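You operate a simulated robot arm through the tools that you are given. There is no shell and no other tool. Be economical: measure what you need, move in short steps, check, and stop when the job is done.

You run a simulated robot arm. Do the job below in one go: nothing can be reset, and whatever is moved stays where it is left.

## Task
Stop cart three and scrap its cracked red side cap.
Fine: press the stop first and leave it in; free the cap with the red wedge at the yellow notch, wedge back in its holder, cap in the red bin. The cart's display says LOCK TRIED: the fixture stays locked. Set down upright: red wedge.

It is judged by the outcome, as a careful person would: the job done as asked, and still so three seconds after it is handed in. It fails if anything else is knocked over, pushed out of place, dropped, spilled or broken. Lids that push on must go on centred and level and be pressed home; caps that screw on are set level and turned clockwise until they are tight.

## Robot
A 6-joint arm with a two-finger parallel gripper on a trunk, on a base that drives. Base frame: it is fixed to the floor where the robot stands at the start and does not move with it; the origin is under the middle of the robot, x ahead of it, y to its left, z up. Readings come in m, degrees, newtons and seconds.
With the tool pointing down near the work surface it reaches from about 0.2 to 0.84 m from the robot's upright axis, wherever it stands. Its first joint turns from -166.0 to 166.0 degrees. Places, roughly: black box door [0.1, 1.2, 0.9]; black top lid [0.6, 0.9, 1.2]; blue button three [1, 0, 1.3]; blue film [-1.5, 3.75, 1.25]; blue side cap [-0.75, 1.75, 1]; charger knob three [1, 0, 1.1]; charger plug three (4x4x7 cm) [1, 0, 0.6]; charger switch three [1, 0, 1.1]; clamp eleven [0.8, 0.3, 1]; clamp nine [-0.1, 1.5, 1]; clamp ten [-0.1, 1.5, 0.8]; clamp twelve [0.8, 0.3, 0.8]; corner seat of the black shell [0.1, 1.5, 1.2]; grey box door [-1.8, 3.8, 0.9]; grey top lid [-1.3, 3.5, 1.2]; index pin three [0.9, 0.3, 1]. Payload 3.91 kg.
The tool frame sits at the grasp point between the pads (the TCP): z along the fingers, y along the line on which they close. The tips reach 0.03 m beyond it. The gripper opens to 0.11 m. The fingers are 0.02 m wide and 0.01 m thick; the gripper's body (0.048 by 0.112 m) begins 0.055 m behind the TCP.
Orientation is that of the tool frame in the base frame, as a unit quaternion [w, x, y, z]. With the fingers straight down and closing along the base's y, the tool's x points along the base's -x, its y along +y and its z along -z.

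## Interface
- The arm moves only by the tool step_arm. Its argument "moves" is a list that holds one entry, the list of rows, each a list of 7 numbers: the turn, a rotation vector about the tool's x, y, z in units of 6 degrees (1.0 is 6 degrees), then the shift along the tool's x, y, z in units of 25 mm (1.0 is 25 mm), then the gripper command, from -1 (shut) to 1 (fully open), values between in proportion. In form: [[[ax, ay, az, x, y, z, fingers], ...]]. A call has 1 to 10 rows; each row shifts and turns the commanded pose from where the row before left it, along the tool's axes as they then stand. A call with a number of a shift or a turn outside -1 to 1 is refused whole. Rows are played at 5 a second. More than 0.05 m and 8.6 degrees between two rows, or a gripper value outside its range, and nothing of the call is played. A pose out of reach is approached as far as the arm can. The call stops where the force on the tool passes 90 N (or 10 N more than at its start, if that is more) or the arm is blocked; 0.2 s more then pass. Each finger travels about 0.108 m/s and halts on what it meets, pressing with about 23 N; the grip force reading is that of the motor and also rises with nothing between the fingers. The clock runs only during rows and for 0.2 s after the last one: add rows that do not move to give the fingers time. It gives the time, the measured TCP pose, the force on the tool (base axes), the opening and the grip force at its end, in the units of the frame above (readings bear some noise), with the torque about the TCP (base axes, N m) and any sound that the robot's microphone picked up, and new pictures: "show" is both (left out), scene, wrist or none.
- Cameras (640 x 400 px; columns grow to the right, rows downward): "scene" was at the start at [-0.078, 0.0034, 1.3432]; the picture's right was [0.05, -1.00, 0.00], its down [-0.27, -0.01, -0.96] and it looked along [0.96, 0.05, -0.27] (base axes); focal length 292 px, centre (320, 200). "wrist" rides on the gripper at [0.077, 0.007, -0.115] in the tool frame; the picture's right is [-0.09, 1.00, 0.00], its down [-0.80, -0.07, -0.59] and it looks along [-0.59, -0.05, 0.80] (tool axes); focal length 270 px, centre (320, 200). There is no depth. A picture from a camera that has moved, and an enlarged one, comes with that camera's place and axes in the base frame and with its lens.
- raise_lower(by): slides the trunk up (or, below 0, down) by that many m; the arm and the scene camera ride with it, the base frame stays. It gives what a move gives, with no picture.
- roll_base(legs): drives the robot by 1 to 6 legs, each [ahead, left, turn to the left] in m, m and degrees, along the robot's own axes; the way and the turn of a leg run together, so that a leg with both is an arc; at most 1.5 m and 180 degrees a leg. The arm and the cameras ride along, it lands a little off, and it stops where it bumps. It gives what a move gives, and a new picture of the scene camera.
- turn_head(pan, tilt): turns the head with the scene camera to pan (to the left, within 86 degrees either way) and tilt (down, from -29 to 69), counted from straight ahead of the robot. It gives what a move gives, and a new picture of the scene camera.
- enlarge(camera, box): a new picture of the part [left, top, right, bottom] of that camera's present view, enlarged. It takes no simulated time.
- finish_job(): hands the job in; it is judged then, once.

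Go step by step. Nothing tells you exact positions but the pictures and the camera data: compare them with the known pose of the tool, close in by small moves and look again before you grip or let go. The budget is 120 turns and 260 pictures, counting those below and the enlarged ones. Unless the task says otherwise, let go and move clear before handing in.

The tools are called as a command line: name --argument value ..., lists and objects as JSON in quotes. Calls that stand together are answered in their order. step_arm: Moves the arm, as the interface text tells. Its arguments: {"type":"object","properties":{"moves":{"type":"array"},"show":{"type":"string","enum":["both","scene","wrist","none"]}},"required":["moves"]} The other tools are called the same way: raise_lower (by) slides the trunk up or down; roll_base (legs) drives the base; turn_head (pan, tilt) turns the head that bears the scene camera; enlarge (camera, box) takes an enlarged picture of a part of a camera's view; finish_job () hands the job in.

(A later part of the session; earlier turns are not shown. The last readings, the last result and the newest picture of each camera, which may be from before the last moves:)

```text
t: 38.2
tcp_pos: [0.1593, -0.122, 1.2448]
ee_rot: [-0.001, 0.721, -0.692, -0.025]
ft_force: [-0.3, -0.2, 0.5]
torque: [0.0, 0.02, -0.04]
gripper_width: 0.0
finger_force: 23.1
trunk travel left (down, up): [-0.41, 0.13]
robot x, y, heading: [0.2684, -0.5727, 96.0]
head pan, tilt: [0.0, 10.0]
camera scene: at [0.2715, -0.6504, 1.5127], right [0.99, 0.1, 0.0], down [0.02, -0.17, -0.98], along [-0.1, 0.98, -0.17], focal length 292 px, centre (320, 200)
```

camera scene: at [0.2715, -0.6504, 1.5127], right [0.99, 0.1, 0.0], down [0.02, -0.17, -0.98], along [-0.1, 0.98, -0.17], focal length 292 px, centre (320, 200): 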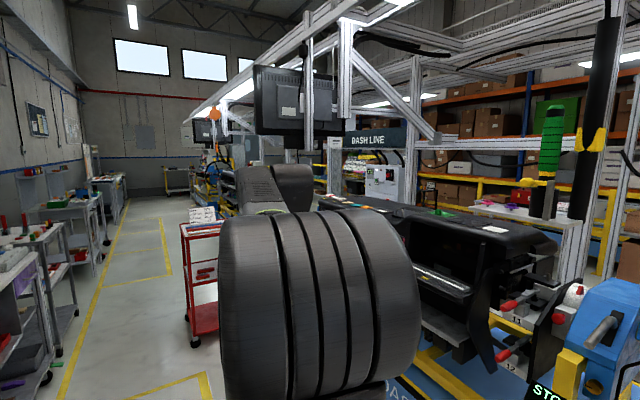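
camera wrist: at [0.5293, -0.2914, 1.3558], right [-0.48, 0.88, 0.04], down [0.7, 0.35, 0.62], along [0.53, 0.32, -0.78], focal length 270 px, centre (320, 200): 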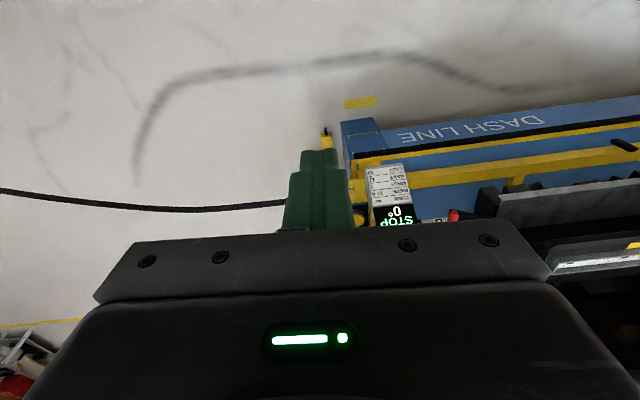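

The display now reads STOP. I drive left and ahead toward the trolley's front, then look.

roll_base --legs '[[0, 0.58, 0], [1.2, 0, 0]]'

turn_head --pan 0 --tilt 35

```text
t: 47.2
tcp_pos: [-0.5396, 1.0039, 1.2449]
ee_rot: [-0.001, 0.721, -0.692, -0.025]
ft_force: [-0.1, 0.4, 0.2]
torque: [0.02, 0.01, -0.01]
gripper_width: 0.0
finger_force: 22.9
trunk travel left (down, up): [-0.41, 0.13]
robot x, y, heading: [-0.436, 0.5541, 96.0]
head pan, tilt: [0.0, 10.0]
camera scene: at [-0.428, 0.4761, 1.5127], right [0.99, 0.1, 0.0], down [0.02, -0.17, -0.98], along [-0.1, 0.98, -0.17], focal length 292 px, centre (320, 200)
```

scene: 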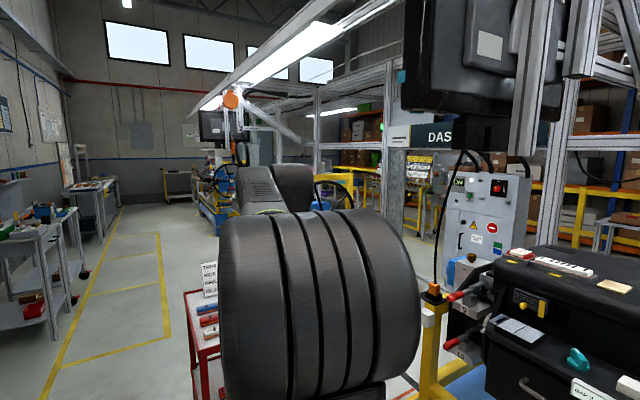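

```text
t: 48.1
tcp_pos: [-0.5398, 1.005, 1.2441]
ee_rot: [0.0, 0.721, -0.692, -0.025]
ft_force: [-0.7, 0.1, -0.6]
torque: [0.0, 0.0, -0.02]
gripper_width: 0.0001
finger_force: 22.5
trunk travel left (down, up): [-0.41, 0.13]
robot x, y, heading: [-0.4361, 0.552, 96.0]
head pan, tilt: [0.0, 35.0]
camera scene: at [-0.4274, 0.4711, 1.4727], right [0.99, 0.1, 0.0], down [0.06, -0.57, -0.82], along [-0.09, 0.82, -0.57], focal length 292 px, centre (320, 200)
```

scene: 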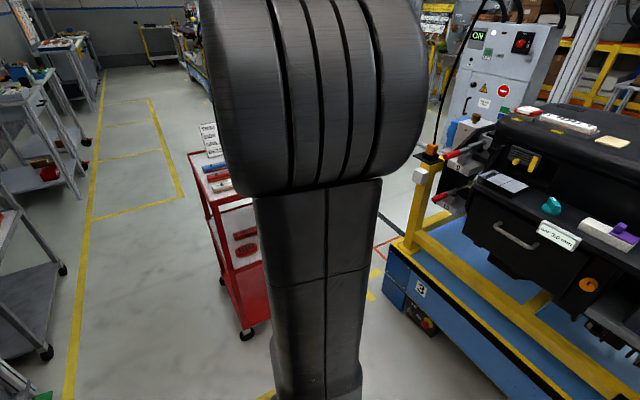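

enlarge --camera "scene" --box '[400, 90, 620, 230]'

enlarge --camera "scene" --box '[500, 95, 600, 145]'

roll_base --legs '[[0.25, 0, -35]]'

turn_head --pan 45 --tilt 30

```text
2.86 times, centred on (510, 160) of scene
camera zoom: at [-0.4274, 0.4711, 1.4727], right [0.99, 0.1, 0.0], down [0.06, -0.57, -0.82], along [-0.09, 0.82, -0.57], focal length 836 px, centre (-223, 314)
```

zoom: 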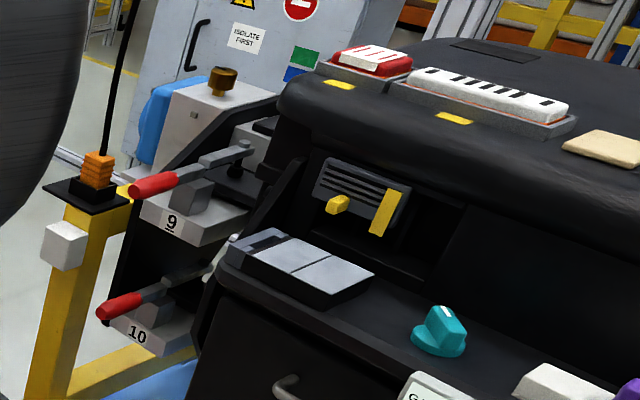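

```text
6.40 times, centred on (550, 120) of scene
camera zoom: at [-0.4274, 0.4711, 1.4727], right [0.99, 0.1, 0.0], down [0.06, -0.57, -0.82], along [-0.09, 0.82, -0.57], focal length 1872 px, centre (-1152, 712)
```

zoom: 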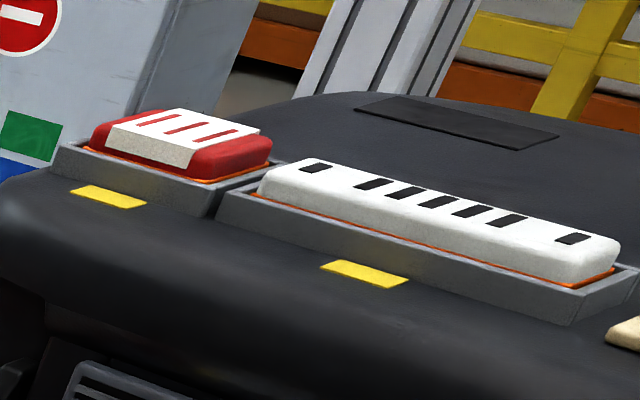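

```text
t: 50.1
tcp_pos: [-0.209, 1.2226, 1.2432]
ee_rot: [0.007, -0.478, 0.878, 0.024]
ft_force: [0.8, -0.2, 0.1]
torque: [-0.02, 0.03, 0.03]
gripper_width: 0.0
finger_force: 22.8
trunk travel left (down, up): [-0.41, 0.13]
robot x, y, heading: [-0.3864, 0.7941, 60.6]
head pan, tilt: [0.0, 35.0]
camera scene: at [-0.4263, 0.7215, 1.4726], right [0.87, -0.49, 0.0], down [-0.28, -0.5, -0.82], along [0.4, 0.71, -0.57], focal length 292 px, centre (320, 200)
```

scene: 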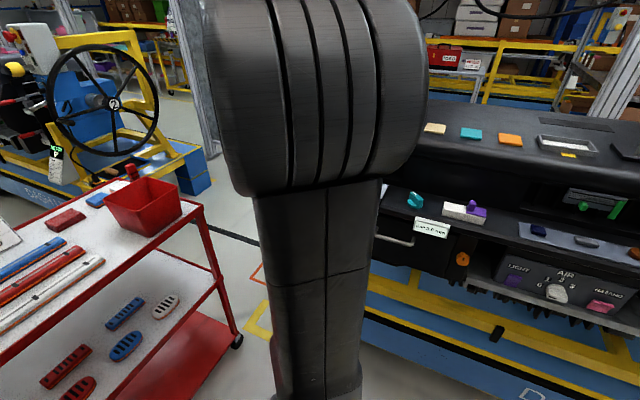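

```text
t: 51.3
tcp_pos: [-0.2103, 1.2223, 1.2438]
ee_rot: [0.009, -0.478, 0.878, 0.024]
ft_force: [0.1, 0.2, 0.6]
torque: [0.02, 0.01, -0.01]
gripper_width: 0.0
finger_force: 23.1
trunk travel left (down, up): [-0.41, 0.13]
robot x, y, heading: [-0.3831, 0.7961, 60.6]
head pan, tilt: [45.0, 30.0]
camera scene: at [-0.494, 0.7315, 1.4804], right [0.96, 0.27, 0.0], down [0.13, -0.48, -0.87], along [-0.23, 0.83, -0.5], focal length 292 px, centre (320, 200)
```

scene: 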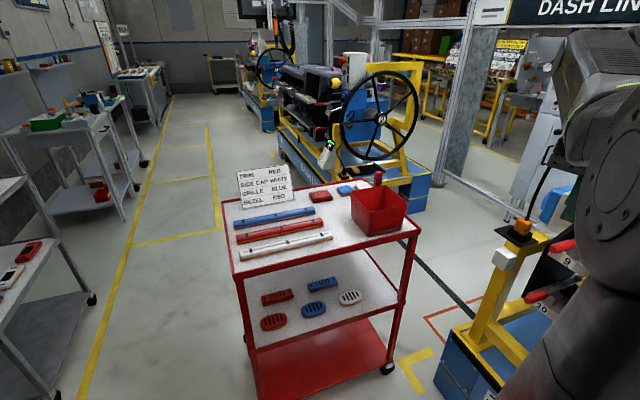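

enlarge --camera "scene" --box '[300, 160, 420, 240]'

enlarge --camera "scene" --box '[360, 165, 392, 190]'

```text
5.00 times, centred on (360, 200) of scene
camera zoom: at [-0.494, 0.7315, 1.4804], right [0.96, 0.27, 0.0], down [0.13, -0.48, -0.87], along [-0.23, 0.83, -0.5], focal length 1463 px, centre (120, 200)
```

zoom: 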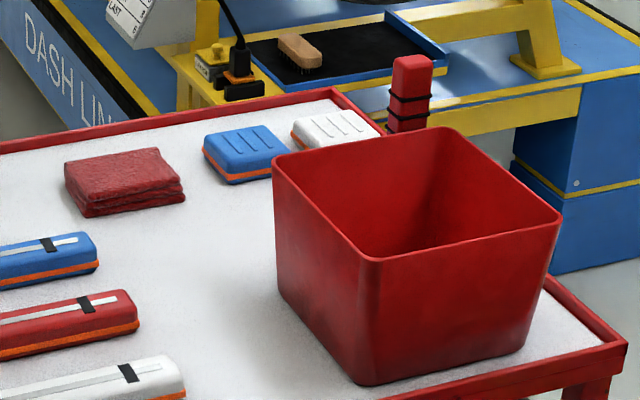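

```text
16.00 times, centred on (376, 178) of scene
camera zoom: at [-0.494, 0.7315, 1.4804], right [0.96, 0.27, 0.0], down [0.13, -0.48, -0.87], along [-0.23, 0.83, -0.5], focal length 4680 px, centre (-576, 560)
```

zoom: 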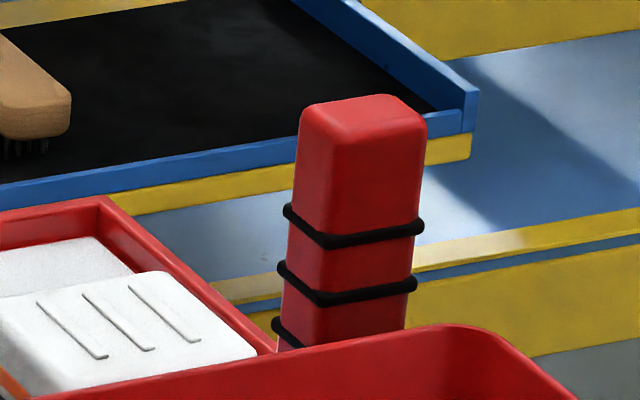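

The red wedge stands upright in a holder behind the red bin, top near (-0.55, 1.79, 1.00). I turn back toward it and roll up so it lies straight ahead.

roll_base --legs '[[0, 0, 35.4], [0.32, 0.063, 0]]'

step_arm --moves '[[[0, 0, 0, 0, 0, 0, 0.5], [0, 0, 0, 0, 0, 0, 0.5]]]' --show "wrist"

```text
t: 55.1
tcp_pos: [-0.5848, 1.5582, 1.2447]
ee_rot: [0.0, 0.721, -0.692, -0.025]
ft_force: [-0.4, -0.2, 0.0]
torque: [0.01, -0.05, -0.01]
gripper_width: 0.0002
finger_force: 23.1
trunk travel left (down, up): [-0.41, 0.13]
robot x, y, heading: [-0.484, 1.1041, 95.7]
head pan, tilt: [45.0, 30.0]
camera scene: at [-0.5346, 0.9944, 1.4804], right [0.63, 0.78, 0.0], down [0.39, -0.32, -0.87], along [-0.67, 0.55, -0.5], focal length 292 px, centre (320, 200)
```

scene: 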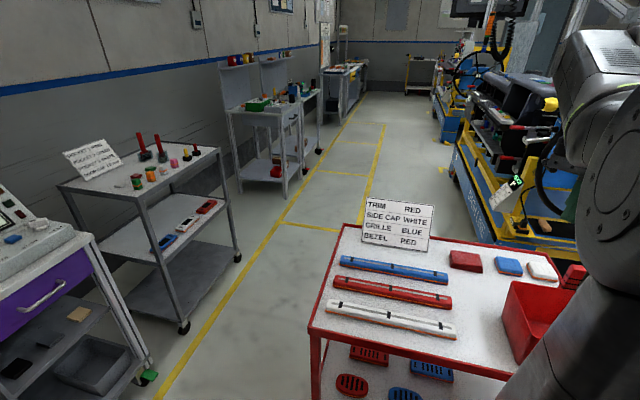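

```text
t: 55.7
tcp_pos: [-0.5843, 1.5585, 1.2454]
ee_rot: [0.0, 0.721, -0.692, -0.026]
ft_force: [-0.7, 1.4, -0.3]
torque: [0.04, -0.01, -0.01]
gripper_width: 0.0825
finger_force: 0.1
trunk travel left (down, up): [-0.41, 0.13]
robot x, y, heading: [-0.4801, 1.1099, 95.7]
head pan, tilt: [45.0, 30.0]
camera wrist: at [-0.5831, 1.4784, 1.3557], right [-1.0, 0.05, 0.04], down [0.06, 0.78, 0.62], along [0.0, 0.62, -0.78], focal length 270 px, centre (320, 200)
```

wrist: 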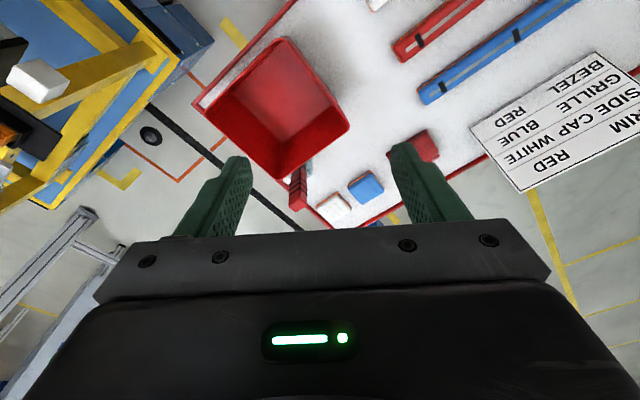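

enlarge --camera "wrist" --box '[190, 30, 410, 235]'

enlarge --camera "wrist" --box '[270, 155, 330, 220]'

```text
1.95 times, centred on (300, 132) of wrist
camera zoom: at [-0.5831, 1.4784, 1.3557], right [-1.0, 0.05, 0.04], down [0.06, 0.78, 0.62], along [0.0, 0.62, -0.78], focal length 527 px, centre (359, 332)
```

zoom: 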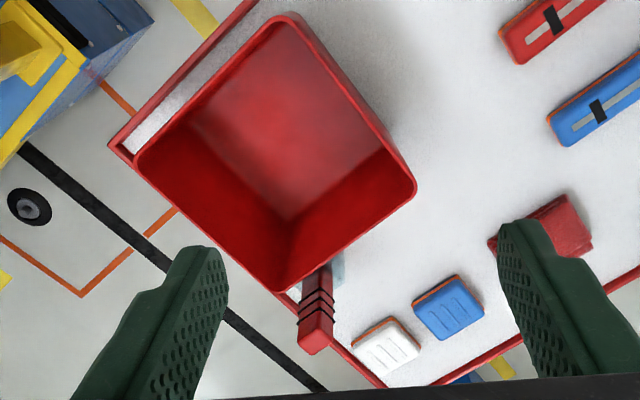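

```text
6.15 times, centred on (300, 188) of wrist
camera zoom: at [-0.5831, 1.4784, 1.3557], right [-1.0, 0.05, 0.04], down [0.06, 0.78, 0.62], along [0.0, 0.62, -0.78], focal length 1663 px, centre (443, 277)
```

zoom: 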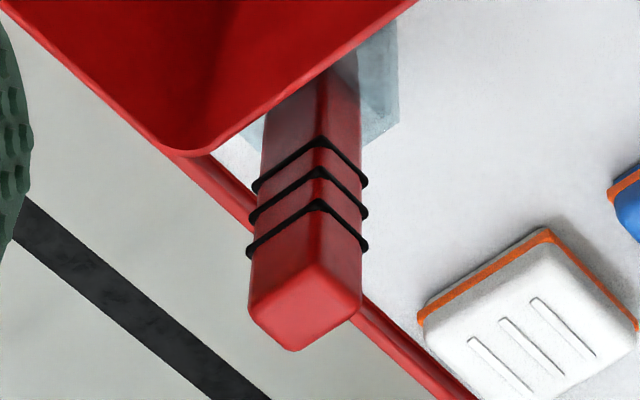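

The wedge handle (about 25 mm square) stands near (-0.545, 1.765), top about z 1.0, in a clear holder, edges aligned with the bin. I level the tool, turn it 38° to the handle's faces, and go above it.

step_arm --moves '[[[0.34, 0.36, 0, 0, 0, 0, 0.5], [0, 0, -0.92, 0, 0, 0, 0.5], [0, 0, -0.92, 0, 0, 0, 0.5], [0, 0, -0.92, 0, 0, 0, 0.5], [0, 0, -0.92, 0, 0, 0, 0.5], [0, 0, -0.92, 0, 0, 0, 0.5], [0, 0, -0.92, 0, 0, 0, 0.5], [0, 0, -0.92, 0, 0, 0, 0.5]]]' --show "none"

step_arm --moves '[[[0, 0, 0, -0.72, -0.76, 0, 0.5], [0, 0, 0, -0.72, -0.76, 0, 0.5], [0, 0, 0, -0.72, -0.76, 0, 0.5], [0, 0, 0, -0.72, -0.76, 0, 0.5], [0, 0, 0, -0.72, -0.76, 0, 0.5], [0, 0, 0, -0.72, -0.76, 0, 0.5]]]' --show "wrist"

```text
t: 57.5
tcp_pos: [-0.5848, 1.5576, 1.2437]
ee_rot: [0.0, 0.91, -0.415, 0.001]
ft_force: [0.0, 0.4, 0.5]
torque: [0.03, 0.01, -0.02]
gripper_width: 0.0826
finger_force: 0.1
trunk travel left (down, up): [-0.41, 0.13]
robot x, y, heading: [-0.4805, 1.1075, 95.9]
head pan, tilt: [45.0, 30.0]
```

```text
t: 58.9
tcp_pos: [-0.5699, 1.7153, 1.2428]
ee_rot: [0.001, 0.91, -0.414, 0.002]
ft_force: [-0.5, 0.2, 0.1]
torque: [0.02, -0.02, -0.02]
gripper_width: 0.0826
finger_force: 0.0
trunk travel left (down, up): [-0.41, 0.13]
robot x, y, heading: [-0.4788, 1.107, 96.0]
head pan, tilt: [45.0, 30.0]
camera wrist: at [-0.5238, 1.6543, 1.3576], right [-0.81, -0.59, 0.0], down [-0.47, 0.65, 0.59], along [-0.35, 0.48, -0.81], focal length 270 px, centre (320, 200)
```

wrist: 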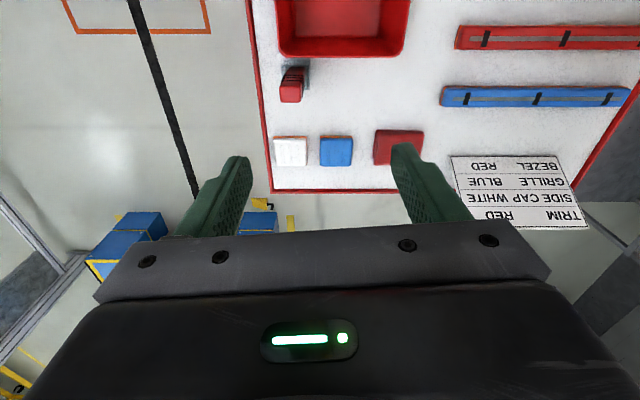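

enlarge --camera "wrist" --box '[260, 40, 340, 120]'

```text
5.00 times, centred on (300, 80) of wrist
camera zoom: at [-0.5238, 1.6543, 1.3576], right [-0.81, -0.59, 0.0], down [-0.47, 0.65, 0.59], along [-0.35, 0.48, -0.81], focal length 1351 px, centre (420, 800)
```

zoom: 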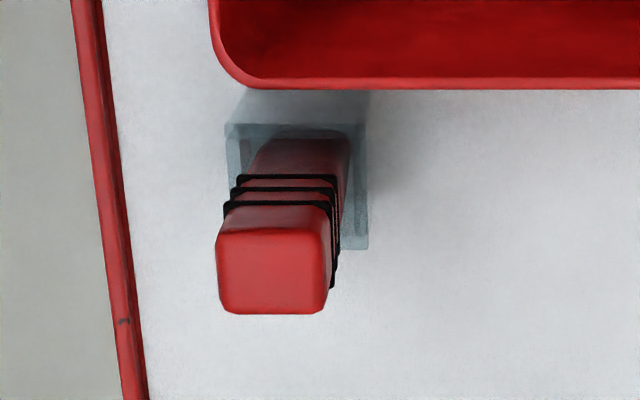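

Handle top is at about (-0.548, 1.745, 1.027). I correct 5° of yaw, centre over it, and descend partway.

step_arm --moves '[[[0, 0, 0.87, 0, 0, 0, 0.5], [0, 0, 0, -0.22, -0.7, 0, 0.5], [0, 0, 0, -0.22, -0.7, 0, 0.5], [0, 0, 0, 0, 0, 1, 0.5], [0, 0, 0, 0, 0, 1, 0.5], [0, 0, 0, 0, 0, 1, 0.5], [0, 0, 0, 0, 0, 1, 0.5], [0, 0, 0, 0, 0, 1, 0.5], [0, 0, 0, 0, 0, 1, 0.5]]]' --show "wrist"

turn_head --pan 0 --tilt 35

```text
t: 60.9
tcp_pos: [-0.5473, 1.745, 1.0941]
ee_rot: [0.001, 0.89, -0.456, 0.0]
ft_force: [-0.4, 0.6, 0.7]
torque: [-0.02, 0.02, 0.03]
gripper_width: 0.0825
finger_force: 0.0
trunk travel left (down, up): [-0.41, 0.13]
robot x, y, heading: [-0.4818, 1.1068, 95.9]
head pan, tilt: [45.0, 30.0]
camera wrist: at [-0.5066, 1.6793, 1.2081], right [-0.86, -0.51, 0.0], down [-0.41, 0.69, 0.59], along [-0.3, 0.51, -0.81], focal length 270 px, centre (320, 200)
```

wrist: 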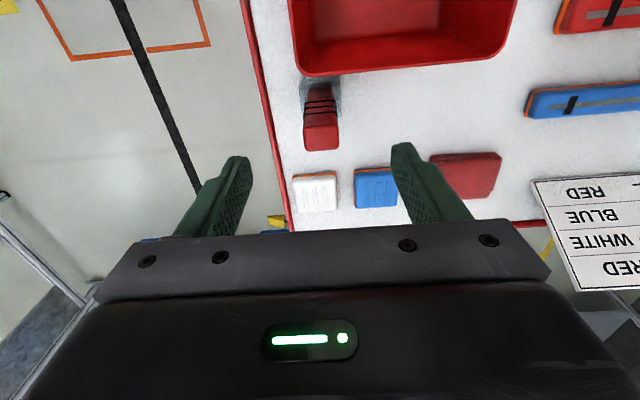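

```text
t: 62.0
tcp_pos: [-0.5474, 1.7435, 1.0949]
ee_rot: [0.0, 0.89, -0.456, 0.001]
ft_force: [0.1, 0.5, 1.2]
torque: [-0.01, 0.0, 0.0]
gripper_width: 0.0825
finger_force: 0.2
trunk travel left (down, up): [-0.41, 0.13]
robot x, y, heading: [-0.4804, 1.1063, 95.9]
head pan, tilt: [0.0, 35.0]
camera scene: at [-0.4733, 1.0245, 1.4726], right [0.99, 0.1, 0.0], down [0.06, -0.57, -0.82], along [-0.08, 0.81, -0.57], focal length 292 px, centre (320, 200)
```

scene: 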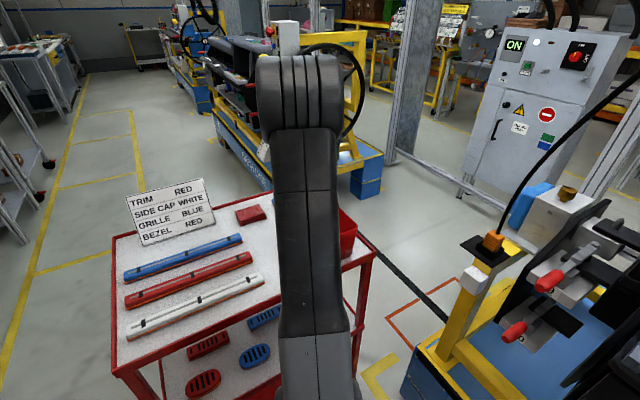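

Centred on the handle. Descend and grip.

step_arm --moves '[[[0, 0, 0, 0, 0, 1, 0.5], [0, 0, 0, 0, 0, 1, 0.5], [0, 0, 0, 0, 0, 1, 0.5], [0, 0, 0, 0, 0, 1, 0.5], [0, 0, 0, 0, 0, 0.2, 0.5]]]' --show "wrist"

```text
t: 63.2
tcp_pos: [-0.5471, 1.7433, 0.9873]
ee_rot: [0.001, 0.89, -0.456, 0.001]
ft_force: [0.2, -0.1, 0.4]
torque: [0.01, -0.01, 0.02]
gripper_width: 0.0826
finger_force: 0.1
trunk travel left (down, up): [-0.41, 0.13]
robot x, y, heading: [-0.4825, 1.1064, 96.0]
head pan, tilt: [0.0, 35.0]
camera wrist: at [-0.5065, 1.6781, 1.1027], right [-0.86, -0.51, 0.0], down [-0.41, 0.69, 0.59], along [-0.3, 0.51, -0.81], focal length 270 px, centre (320, 200)
```

wrist: 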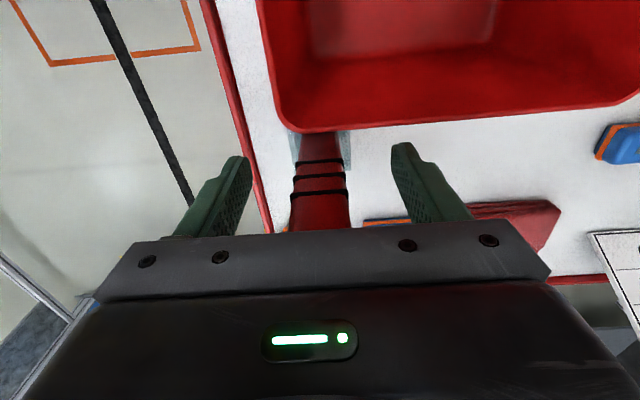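

step_arm --moves '[[[0, 0, 0, 0, 0, 0, 0], [0, 0, 0, 0, 0, 0, -1], [0, 0, 0, 0, 0, 0, -1], [0, 0, 0, 0, 0, 0, -1]]]' --show "wrist"

```text
t: 64.2
tcp_pos: [-0.5464, 1.7433, 0.9868]
ee_rot: [0.001, 0.89, -0.456, 0.001]
ft_force: [0.5, -0.3, -0.7]
torque: [0.02, 0.0, -0.02]
gripper_width: 0.0256
finger_force: 22.3
trunk travel left (down, up): [-0.41, 0.13]
robot x, y, heading: [-0.4782, 1.111, 95.8]
head pan, tilt: [0.0, 35.0]
camera wrist: at [-0.5066, 1.6782, 1.1029], right [-0.86, -0.51, 0.0], down [-0.41, 0.69, 0.59], along [-0.3, 0.51, -0.81], focal length 270 px, centre (320, 200)
```

wrist: 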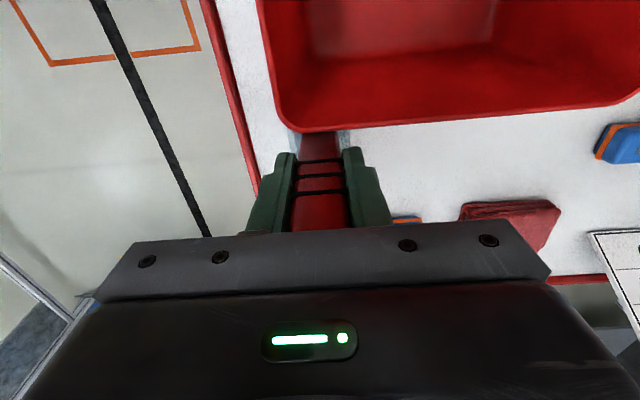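

Gripped (26 mm). I note the holder pose: TCP (-0.547, 1.743, 0.987). Lift straight up.

step_arm --moves '[[[0, 0, 0, 0, 0, -0.5, -1], [0, 0, 0, 0, 0, -0.5, -1], [0, 0, 0, 0, 0, -1, -1], [0, 0, 0, 0, 0, -1, -1], [0, 0, 0, 0, 0, -1, -1], [0, 0, 0, 0, 0, -1, -1], [0, 0, 0, 0, 0, -1, -1], [0, 0, 0, 0, 0, -1, -1], [0, 0, 0, 0, 0, -1, -1], [0, 0, 0, 0, 0, -1, -1]]]' --show "both"

```text
t: 66.4
tcp_pos: [-0.5466, 1.7431, 1.2139]
ee_rot: [0.0, 0.89, -0.456, 0.002]
ft_force: [0.0, 0.2, 0.1]
torque: [0.02, 0.02, -0.03]
gripper_width: 0.0255
finger_force: 23.1
trunk travel left (down, up): [-0.41, 0.13]
robot x, y, heading: [-0.4817, 1.1075, 95.7]
head pan, tilt: [0.0, 35.0]
camera scene: at [-0.4732, 1.0244, 1.4726], right [0.99, 0.1, 0.0], down [0.06, -0.57, -0.82], along [-0.08, 0.81, -0.57], focal length 292 px, centre (320, 200)
camera wrist: at [-0.5069, 1.678, 1.3289], right [-0.86, -0.51, 0.0], down [-0.41, 0.69, 0.59], along [-0.3, 0.51, -0.81], focal length 270 px, centre (320, 200)
```

scene: 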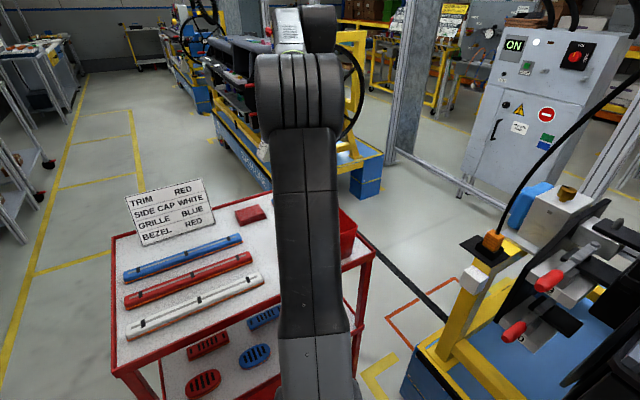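
wrist: 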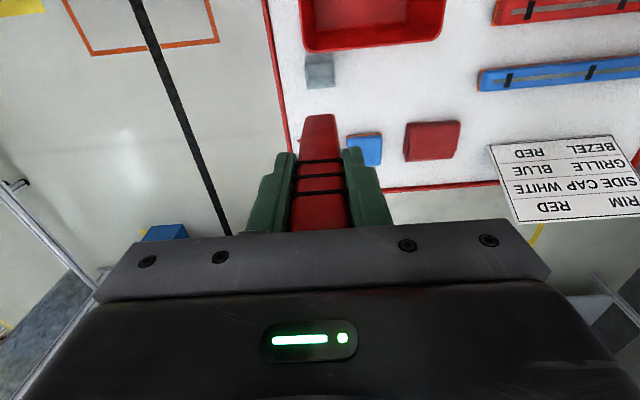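

Wedge is out; its blade edge runs along the gripper's closing line, tip about 0.11 m below the TCP. I raise the trunk, back off, turn right and approach the cap's corner so the notch near (0.09, 1.435, 1.156) lies ahead.

raise_lower --by 0.13

roll_base --legs '[[-0.4, 0, 0], [0, 0, -42], [0.1, 0, 0]]'

turn_head --pan 20 --tilt 25

```text
t: 68.0
tcp_pos: [-0.548, 1.7443, 1.3429]
ee_rot: [0.0, 0.89, -0.455, 0.001]
ft_force: [0.5, -0.2, -0.5]
torque: [-0.01, 0.0, 0.01]
gripper_width: 0.0256
finger_force: 23.0
trunk travel left (down, up): [-0.54, 0.0]
robot x, y, heading: [-0.4813, 1.108, 95.9]
head pan, tilt: [0.0, 35.0]
```

```text
t: 72.0
tcp_pos: [-0.2004, 1.302, 1.3427]
ee_rot: [0.001, 0.75, -0.661, 0.001]
ft_force: [0.0, 0.1, -0.3]
torque: [0.01, -0.01, 0.0]
gripper_width: 0.0252
finger_force: 23.2
trunk travel left (down, up): [-0.54, 0.0]
robot x, y, heading: [-0.4408, 0.7084, 66.0]
head pan, tilt: [0.0, 35.0]
stopped in leg 2: the robot was blocked; the commanded pose is now the measured one
camera scene: at [-0.4812, 0.6371, 1.6026], right [0.91, -0.41, 0.0], down [-0.23, -0.53, -0.82], along [0.34, 0.75, -0.57], focal length 292 px, centre (320, 200)
```

scene: 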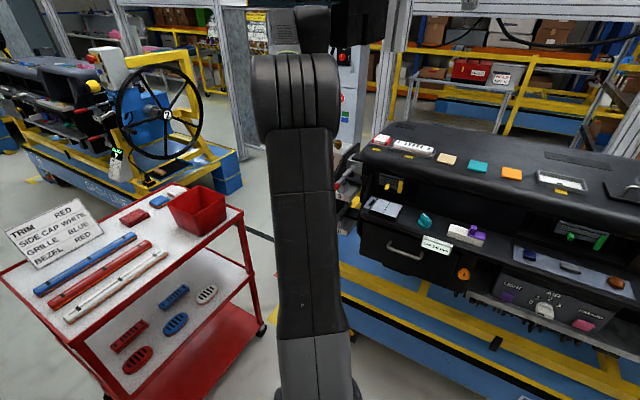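

```text
t: 72.8
tcp_pos: [-0.1991, 1.3034, 1.3432]
ee_rot: [0.001, 0.749, -0.663, 0.002]
ft_force: [0.5, 0.4, -0.6]
torque: [0.02, -0.03, 0.0]
gripper_width: 0.0254
finger_force: 23.2
trunk travel left (down, up): [-0.54, 0.0]
robot x, y, heading: [-0.4404, 0.7107, 65.9]
head pan, tilt: [20.0, 25.0]
camera scene: at [-0.513, 0.65, 1.6181], right [1.0, -0.07, 0.01], down [-0.03, -0.42, -0.91], along [0.07, 0.9, -0.43], focal length 292 px, centre (320, 200)
```

scene: 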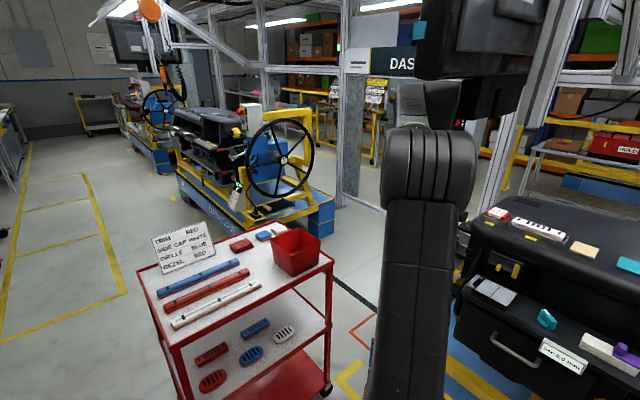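

The turn was blocked, probably the raised arm against the hanging monitor. I look up to check before moving.

turn_head --pan 0 --tilt -10

turn_head --pan -35 --tilt 5

```text
t: 73.8
tcp_pos: [-0.1985, 1.3036, 1.343]
ee_rot: [0.0, 0.749, -0.663, 0.001]
ft_force: [0.1, 0.2, -1.1]
torque: [-0.01, -0.04, 0.02]
gripper_width: 0.0258
finger_force: 22.8
trunk travel left (down, up): [-0.54, 0.0]
robot x, y, heading: [-0.4375, 0.7115, 65.9]
head pan, tilt: [0.0, -10.0]
camera scene: at [-0.4857, 0.6354, 1.6739], right [0.91, -0.41, 0.01], down [0.08, 0.15, -0.98], along [0.4, 0.9, 0.17], focal length 292 px, centre (320, 200)
```

scene: 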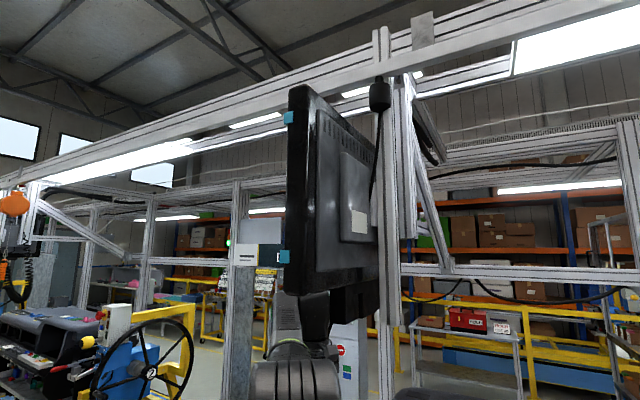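

```text
t: 74.8
tcp_pos: [-0.1997, 1.3019, 1.3426]
ee_rot: [0.0, 0.749, -0.663, 0.001]
ft_force: [1.2, -0.2, -0.9]
torque: [0.0, 0.03, -0.01]
gripper_width: 0.0254
finger_force: 23.0
trunk travel left (down, up): [-0.54, 0.0]
robot x, y, heading: [-0.4388, 0.7142, 65.7]
head pan, tilt: [-35.0, 5.0]
camera scene: at [-0.4412, 0.6056, 1.6512], right [0.51, -0.86, 0.01], down [-0.07, -0.05, -1.0], along [0.86, 0.51, -0.08], focal length 292 px, centre (320, 200)
```

scene: 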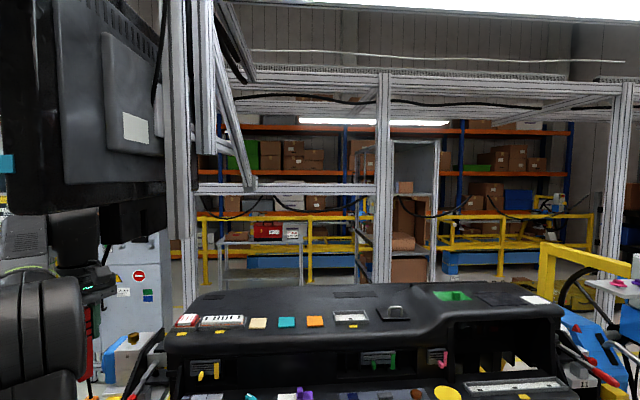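

enlarge --camera "scene" --box '[160, 300, 260, 350]'

enlarge --camera "scene" --box '[0, 180, 200, 400]'

```text
6.40 times, centred on (210, 325) of scene
camera zoom: at [-0.4412, 0.6056, 1.6512], right [0.51, -0.86, 0.01], down [-0.07, -0.05, -1.0], along [0.86, 0.51, -0.08], focal length 1872 px, centre (1024, -600)
```

zoom: 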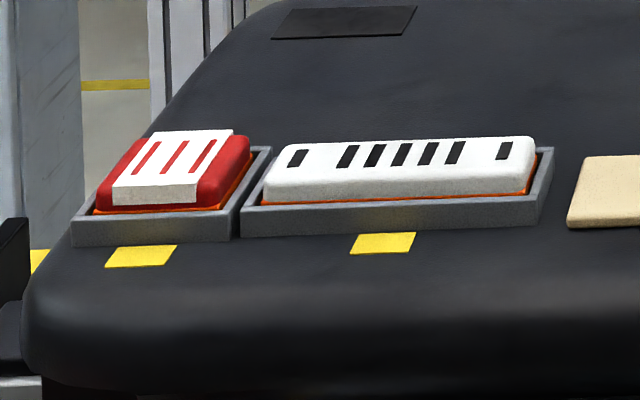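

```text
1.82 times, centred on (100, 290) of scene
camera zoom: at [-0.4412, 0.6056, 1.6512], right [0.51, -0.86, 0.01], down [-0.07, -0.05, -1.0], along [0.86, 0.51, -0.08], focal length 532 px, centre (720, 36)
```

zoom: 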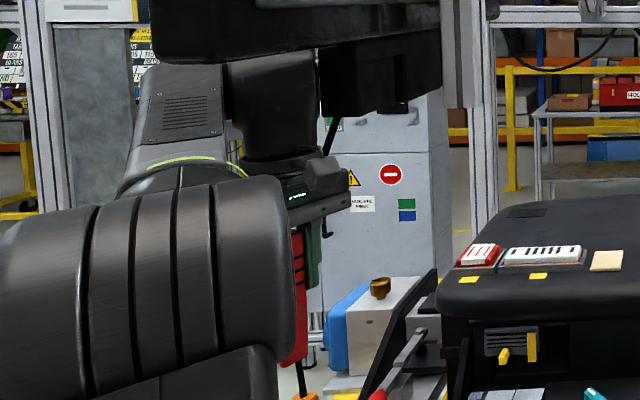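

The monitor and its hanging post sit right above the notch, so I must work with the arm low and the tool tilted forward. I turn away, lower the trunk, and bring the arm in, squaring the wedge.

roll_base --legs '[[-0.05, 0, 12]]'

raise_lower --by -0.2

step_arm --moves '[[[0, 0, 0.99, 0, 0, 0, -1], [0, 0, 0.99, 0, 0, 0, -1], [0, 0, 0.99, 0, 0, 0, -1], [0, 0, 0.98, 0, 0, 0, -1], [0, 0, 0.98, 0, 0, 0, -1], [0, 0, 0, 1, 0, 0, -1], [0, 0, 0, 1, 0, 0, -1], [0, 0, 0, 1, 0, 0, -1], [0, 0, 0, 1, 0, 0, -1], [0, 0, 0, 1, 0, 0, -1]]]' --show "wrist"

```text
t: 76.0
tcp_pos: [-0.3352, 1.2911, 1.344]
ee_rot: [0.001, 0.814, -0.581, -0.001]
ft_force: [0.0, 0.0, -0.7]
torque: [0.04, 0.01, 0.01]
gripper_width: 0.0258
finger_force: 23.3
trunk travel left (down, up): [-0.54, 0.0]
robot x, y, heading: [-0.4533, 0.6646, 78.0]
head pan, tilt: [-35.0, 5.0]
camera scene: at [-0.4264, 0.5571, 1.6508], right [0.68, -0.73, 0.0], down [-0.06, -0.06, -1.0], along [0.73, 0.68, -0.09], focal length 292 px, centre (320, 200)
```

scene: 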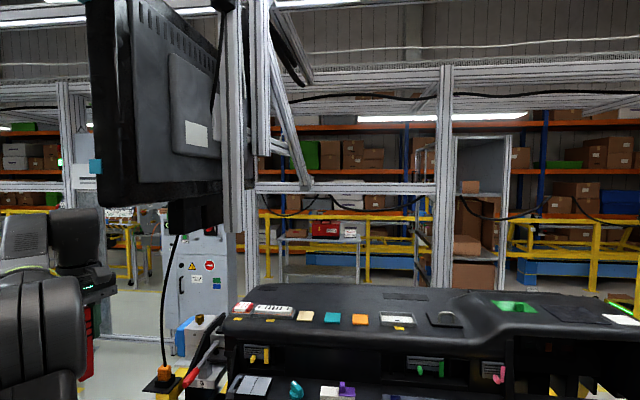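

```text
t: 78.2
tcp_pos: [-0.3353, 1.291, 1.1432]
ee_rot: [0.001, 0.814, -0.581, -0.001]
ft_force: [0.8, -0.5, -0.7]
torque: [-0.03, 0.03, -0.01]
gripper_width: 0.0257
finger_force: 23.0
trunk travel left (down, up): [-0.34, 0.2]
robot x, y, heading: [-0.4557, 0.6621, 78.1]
head pan, tilt: [-35.0, 5.0]
```

```text
t: 80.4
tcp_pos: [-0.3584, 1.1671, 1.1445]
ee_rot: [-0.003, -0.638, 0.77, 0.001]
ft_force: [0.5, 0.8, 0.2]
torque: [-0.01, -0.01, -0.01]
gripper_width: 0.0257
finger_force: 22.8
trunk travel left (down, up): [-0.34, 0.2]
robot x, y, heading: [-0.4561, 0.6622, 77.9]
head pan, tilt: [-35.0, 5.0]
camera wrist: at [-0.3777, 1.0946, 1.2586], right [-0.96, 0.27, 0.0], down [0.22, 0.77, 0.59], along [0.16, 0.57, -0.81], focal length 270 px, centre (320, 200)
```

wrist: 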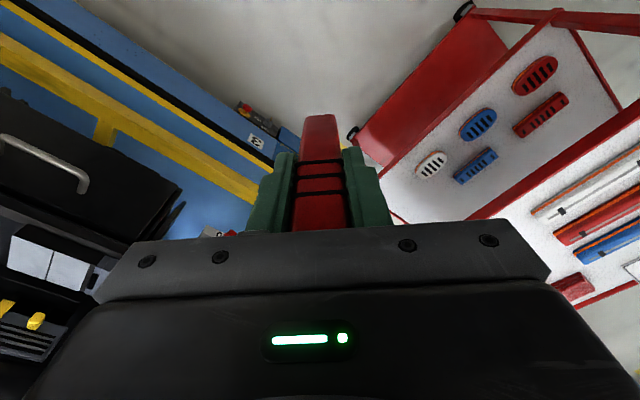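

Wedge is squared. Now turn to face the cart squarely and slide left so the notch lies straight ahead.

roll_base --legs '[[0, 0, -41], [0, 0.284, 0]]'

step_arm --moves '[[[0, -1, 0, 0, 0, 0, -1], [0, -1, 0, 0, 0, 0, -1], [0, -1, 0, 0, 0, 0, -1], [0, -1, 0, 0, 0, 0, -1], [0, -1, 0, 0, 0, 0, -1], [0, -1, 0, 0, 0, 0, -1], [0, -1, 0, 0, 0, 0, -1], [0, -1, 0, 0, 0, 0, -1]]]' --show "wrist"

turn_head --pan 0 --tilt 15

```text
t: 84.2
tcp_pos: [-0.2281, 1.2121, 1.1444]
ee_rot: [-0.001, -0.333, 0.943, 0.001]
ft_force: [-0.1, 0.4, -1.2]
torque: [-0.02, 0.02, 0.03]
gripper_width: 0.0256
finger_force: 23.4
trunk travel left (down, up): [-0.34, 0.2]
robot x, y, heading: [-0.6274, 0.8891, 37.3]
head pan, tilt: [-35.0, 5.0]
camera scene: at [-0.6748, 0.79, 1.4508], right [0.04, -1.0, 0.0], down [-0.09, 0.0, -1.0], along [1.0, 0.04, -0.09], focal length 292 px, centre (320, 200)
```

scene: 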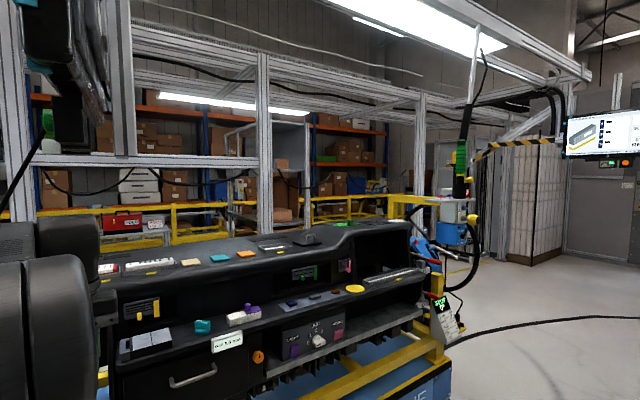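

```text
t: 86.0
tcp_pos: [-0.2277, 1.2121, 1.1446]
ee_rot: [0.383, -0.305, 0.861, 0.138]
ft_force: [-1.2, -0.5, -1.0]
torque: [0.0, 0.01, -0.02]
gripper_width: 0.0255
finger_force: 23.3
trunk travel left (down, up): [-0.34, 0.2]
robot x, y, heading: [-0.6298, 0.8892, 37.5]
head pan, tilt: [-35.0, 5.0]
camera wrist: at [-0.3377, 1.1322, 1.1637], right [-0.58, 0.81, 0.07], down [0.12, 0.0, 0.99], along [0.81, 0.58, -0.1], focal length 270 px, centre (320, 200)
```

wrist: 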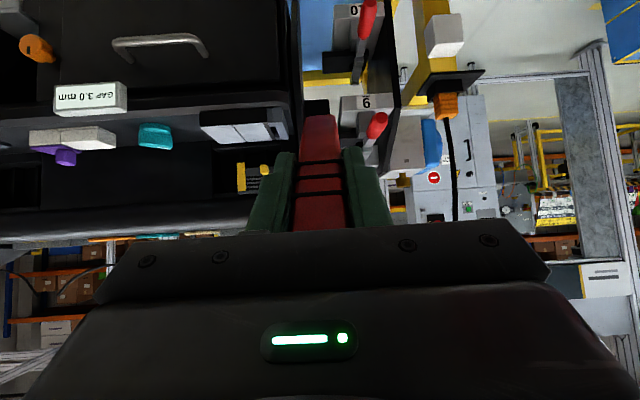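

```text
t: 87.0
tcp_pos: [-0.2285, 1.2124, 1.1443]
ee_rot: [0.381, -0.304, 0.862, 0.137]
ft_force: [-0.5, -0.4, -1.0]
torque: [0.02, 0.01, -0.03]
gripper_width: 0.0254
finger_force: 22.8
trunk travel left (down, up): [-0.34, 0.2]
robot x, y, heading: [-0.6293, 0.888, 37.6]
head pan, tilt: [0.0, 15.0]
camera scene: at [-0.6923, 0.8426, 1.4346], right [0.61, -0.79, 0.0], down [-0.21, -0.16, -0.97], along [0.77, 0.59, -0.26], focal length 292 px, centre (320, 200)
```

scene: 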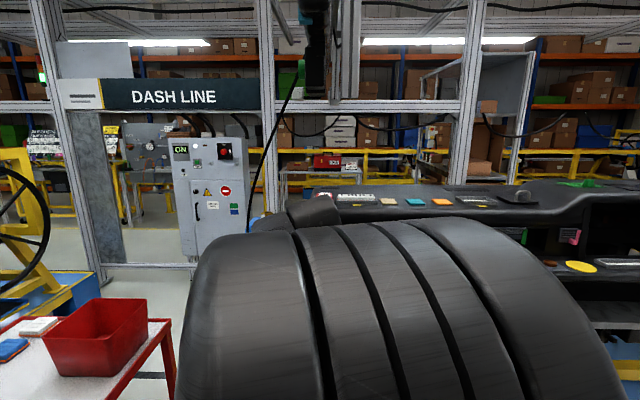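

The tool is tilted 48° and sits low enough to pass under the badge reader. I tilt a bit more, raise slightly and roll closer.

step_arm --moves '[[[0, -1, 0, 0, 0, 0, -1], [0, -1, 0, 0, 0, 0, -1]]]' --show "none"

raise_lower --by 0.11

roll_base --legs '[[0.17, 0, 0]]'

step_arm --moves '[[[0, 0, 0, 0, 0, 0, -1]]]' --show "wrist"

```text
t: 87.7
tcp_pos: [-0.2291, 1.211, 1.1438]
ee_rot: [0.471, -0.288, 0.817, 0.168]
ft_force: [-0.5, 0.0, -0.2]
torque: [-0.01, 0.0, 0.0]
gripper_width: 0.0253
finger_force: 23.0
trunk travel left (down, up): [-0.34, 0.2]
robot x, y, heading: [-0.6326, 0.8941, 37.6]
head pan, tilt: [0.0, 15.0]
```

```text
t: 89.1
tcp_pos: [-0.2282, 1.2105, 1.2536]
ee_rot: [0.47, -0.288, 0.817, 0.168]
ft_force: [0.2, -0.4, -1.5]
torque: [-0.02, 0.02, -0.01]
gripper_width: 0.0257
finger_force: 23.2
trunk travel left (down, up): [-0.45, 0.09]
robot x, y, heading: [-0.6311, 0.8897, 37.5]
head pan, tilt: [0.0, 15.0]
```

```text
t: 90.5
tcp_pos: [-0.0914, 1.3156, 1.254]
ee_rot: [0.469, -0.289, 0.817, 0.168]
ft_force: [0.9, 0.4, -0.7]
torque: [-0.03, 0.01, -0.01]
gripper_width: 0.0258
finger_force: 22.2
trunk travel left (down, up): [-0.45, 0.09]
robot x, y, heading: [-0.4923, 0.9953, 37.8]
head pan, tilt: [0.0, 15.0]
camera scene: at [-0.5561, 0.947, 1.5446], right [0.61, -0.79, 0.0], down [-0.21, -0.16, -0.97], along [0.77, 0.59, -0.26], focal length 292 px, centre (320, 200)
```

scene: 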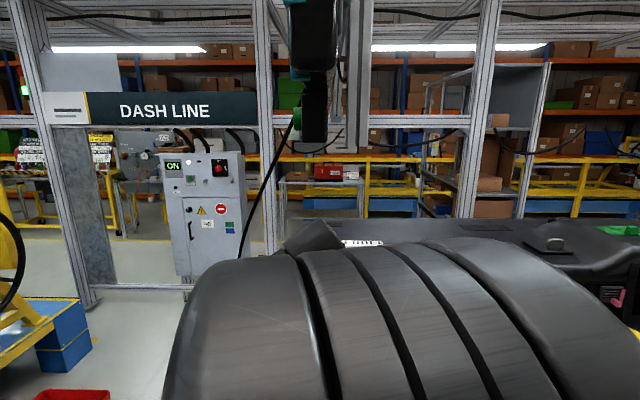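

```text
t: 90.9
tcp_pos: [-0.0929, 1.3153, 1.2528]
ee_rot: [0.469, -0.289, 0.817, 0.168]
ft_force: [-0.5, 0.9, -0.7]
torque: [-0.02, -0.01, 0.01]
gripper_width: 0.0256
finger_force: 23.0
trunk travel left (down, up): [-0.45, 0.09]
robot x, y, heading: [-0.4943, 0.9958, 37.5]
head pan, tilt: [0.0, 15.0]
camera wrist: at [-0.2035, 1.2358, 1.2445], right [-0.59, 0.8, 0.08], down [-0.04, -0.13, 0.99], along [0.8, 0.58, 0.11], focal length 270 px, centre (320, 200)
```

wrist: 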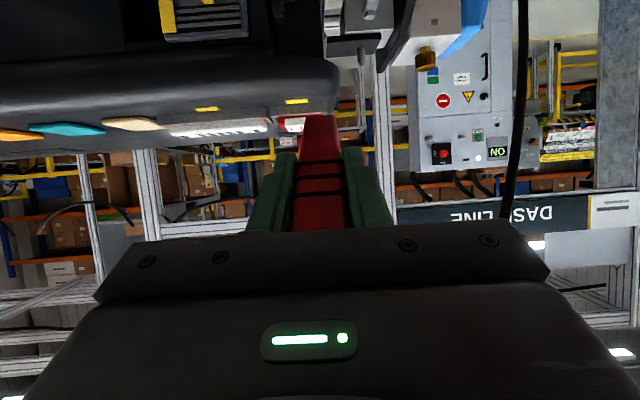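

enlarge --camera "wrist" --box '[260, 80, 360, 150]'

```text
5.71 times, centred on (310, 115) of wrist
camera zoom: at [-0.2035, 1.2358, 1.2445], right [-0.59, 0.8, 0.08], down [-0.04, -0.13, 0.99], along [0.8, 0.58, 0.11], focal length 1544 px, centre (377, 686)
```

zoom: 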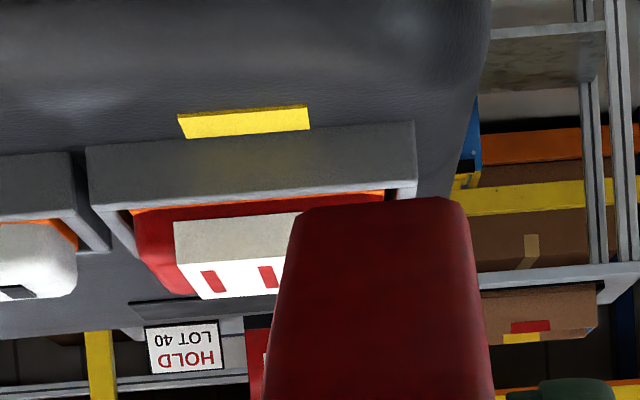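

The notch is at about (0.091, 1.426), centred on the seat's front wall; the orange gasket line of the cap shows just above the wall. I shift right 27 mm and go forward 7.5 cm, then check.

step_arm --moves '[[[0, 0, 0, 0, -0.54, 0, -1], [0, 0, 0, 0, -0.54, 0, -1], [0, 0, 0, -0.5, 0, 0.866, -1], [0, 0, 0, -0.5, 0, 0.866, -1], [0, 0, 0, -0.5, 0, 0.866, -1]]]' --show "both"

enlarge --camera "wrist" --box '[270, 60, 370, 130]'

```text
t: 92.1
tcp_pos: [-0.0165, 1.3436, 1.2532]
ee_rot: [0.47, -0.288, 0.818, 0.167]
ft_force: [0.1, 0.1, 0.0]
torque: [-0.01, 0.02, 0.04]
gripper_width: 0.0255
finger_force: 23.1
trunk travel left (down, up): [-0.45, 0.09]
robot x, y, heading: [-0.4962, 0.9948, 37.7]
head pan, tilt: [0.0, 15.0]
camera scene: at [-0.5564, 0.9468, 1.5446], right [0.61, -0.79, 0.0], down [-0.21, -0.16, -0.97], along [0.77, 0.59, -0.26], focal length 292 px, centre (320, 200)
camera wrist: at [-0.1279, 1.2628, 1.2446], right [-0.59, 0.8, 0.08], down [-0.04, -0.13, 0.99], along [0.81, 0.58, 0.11], focal length 270 px, centre (320, 200)
```

scene: 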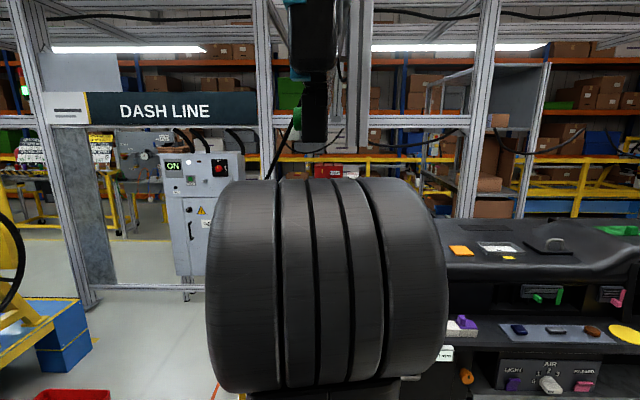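
wrist: 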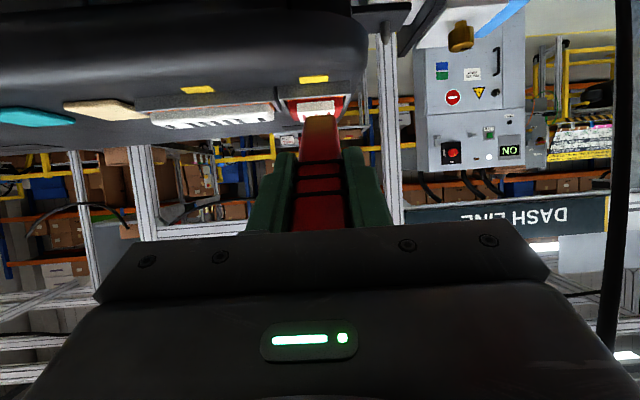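

```text
5.71 times, centred on (320, 95) of wrist
camera zoom: at [-0.1279, 1.2628, 1.2446], right [-0.59, 0.8, 0.08], down [-0.04, -0.13, 0.99], along [0.81, 0.58, 0.11], focal length 1544 px, centre (320, 800)
```

zoom: 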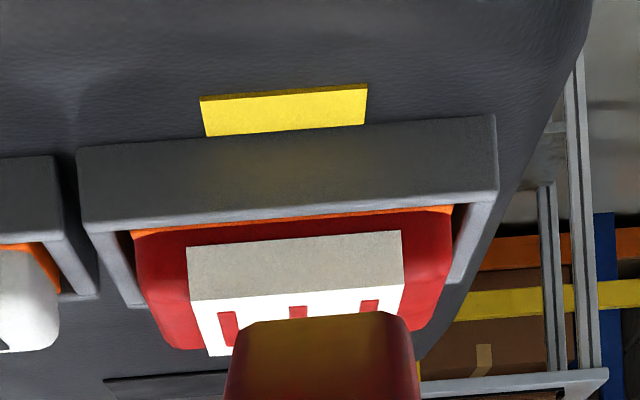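

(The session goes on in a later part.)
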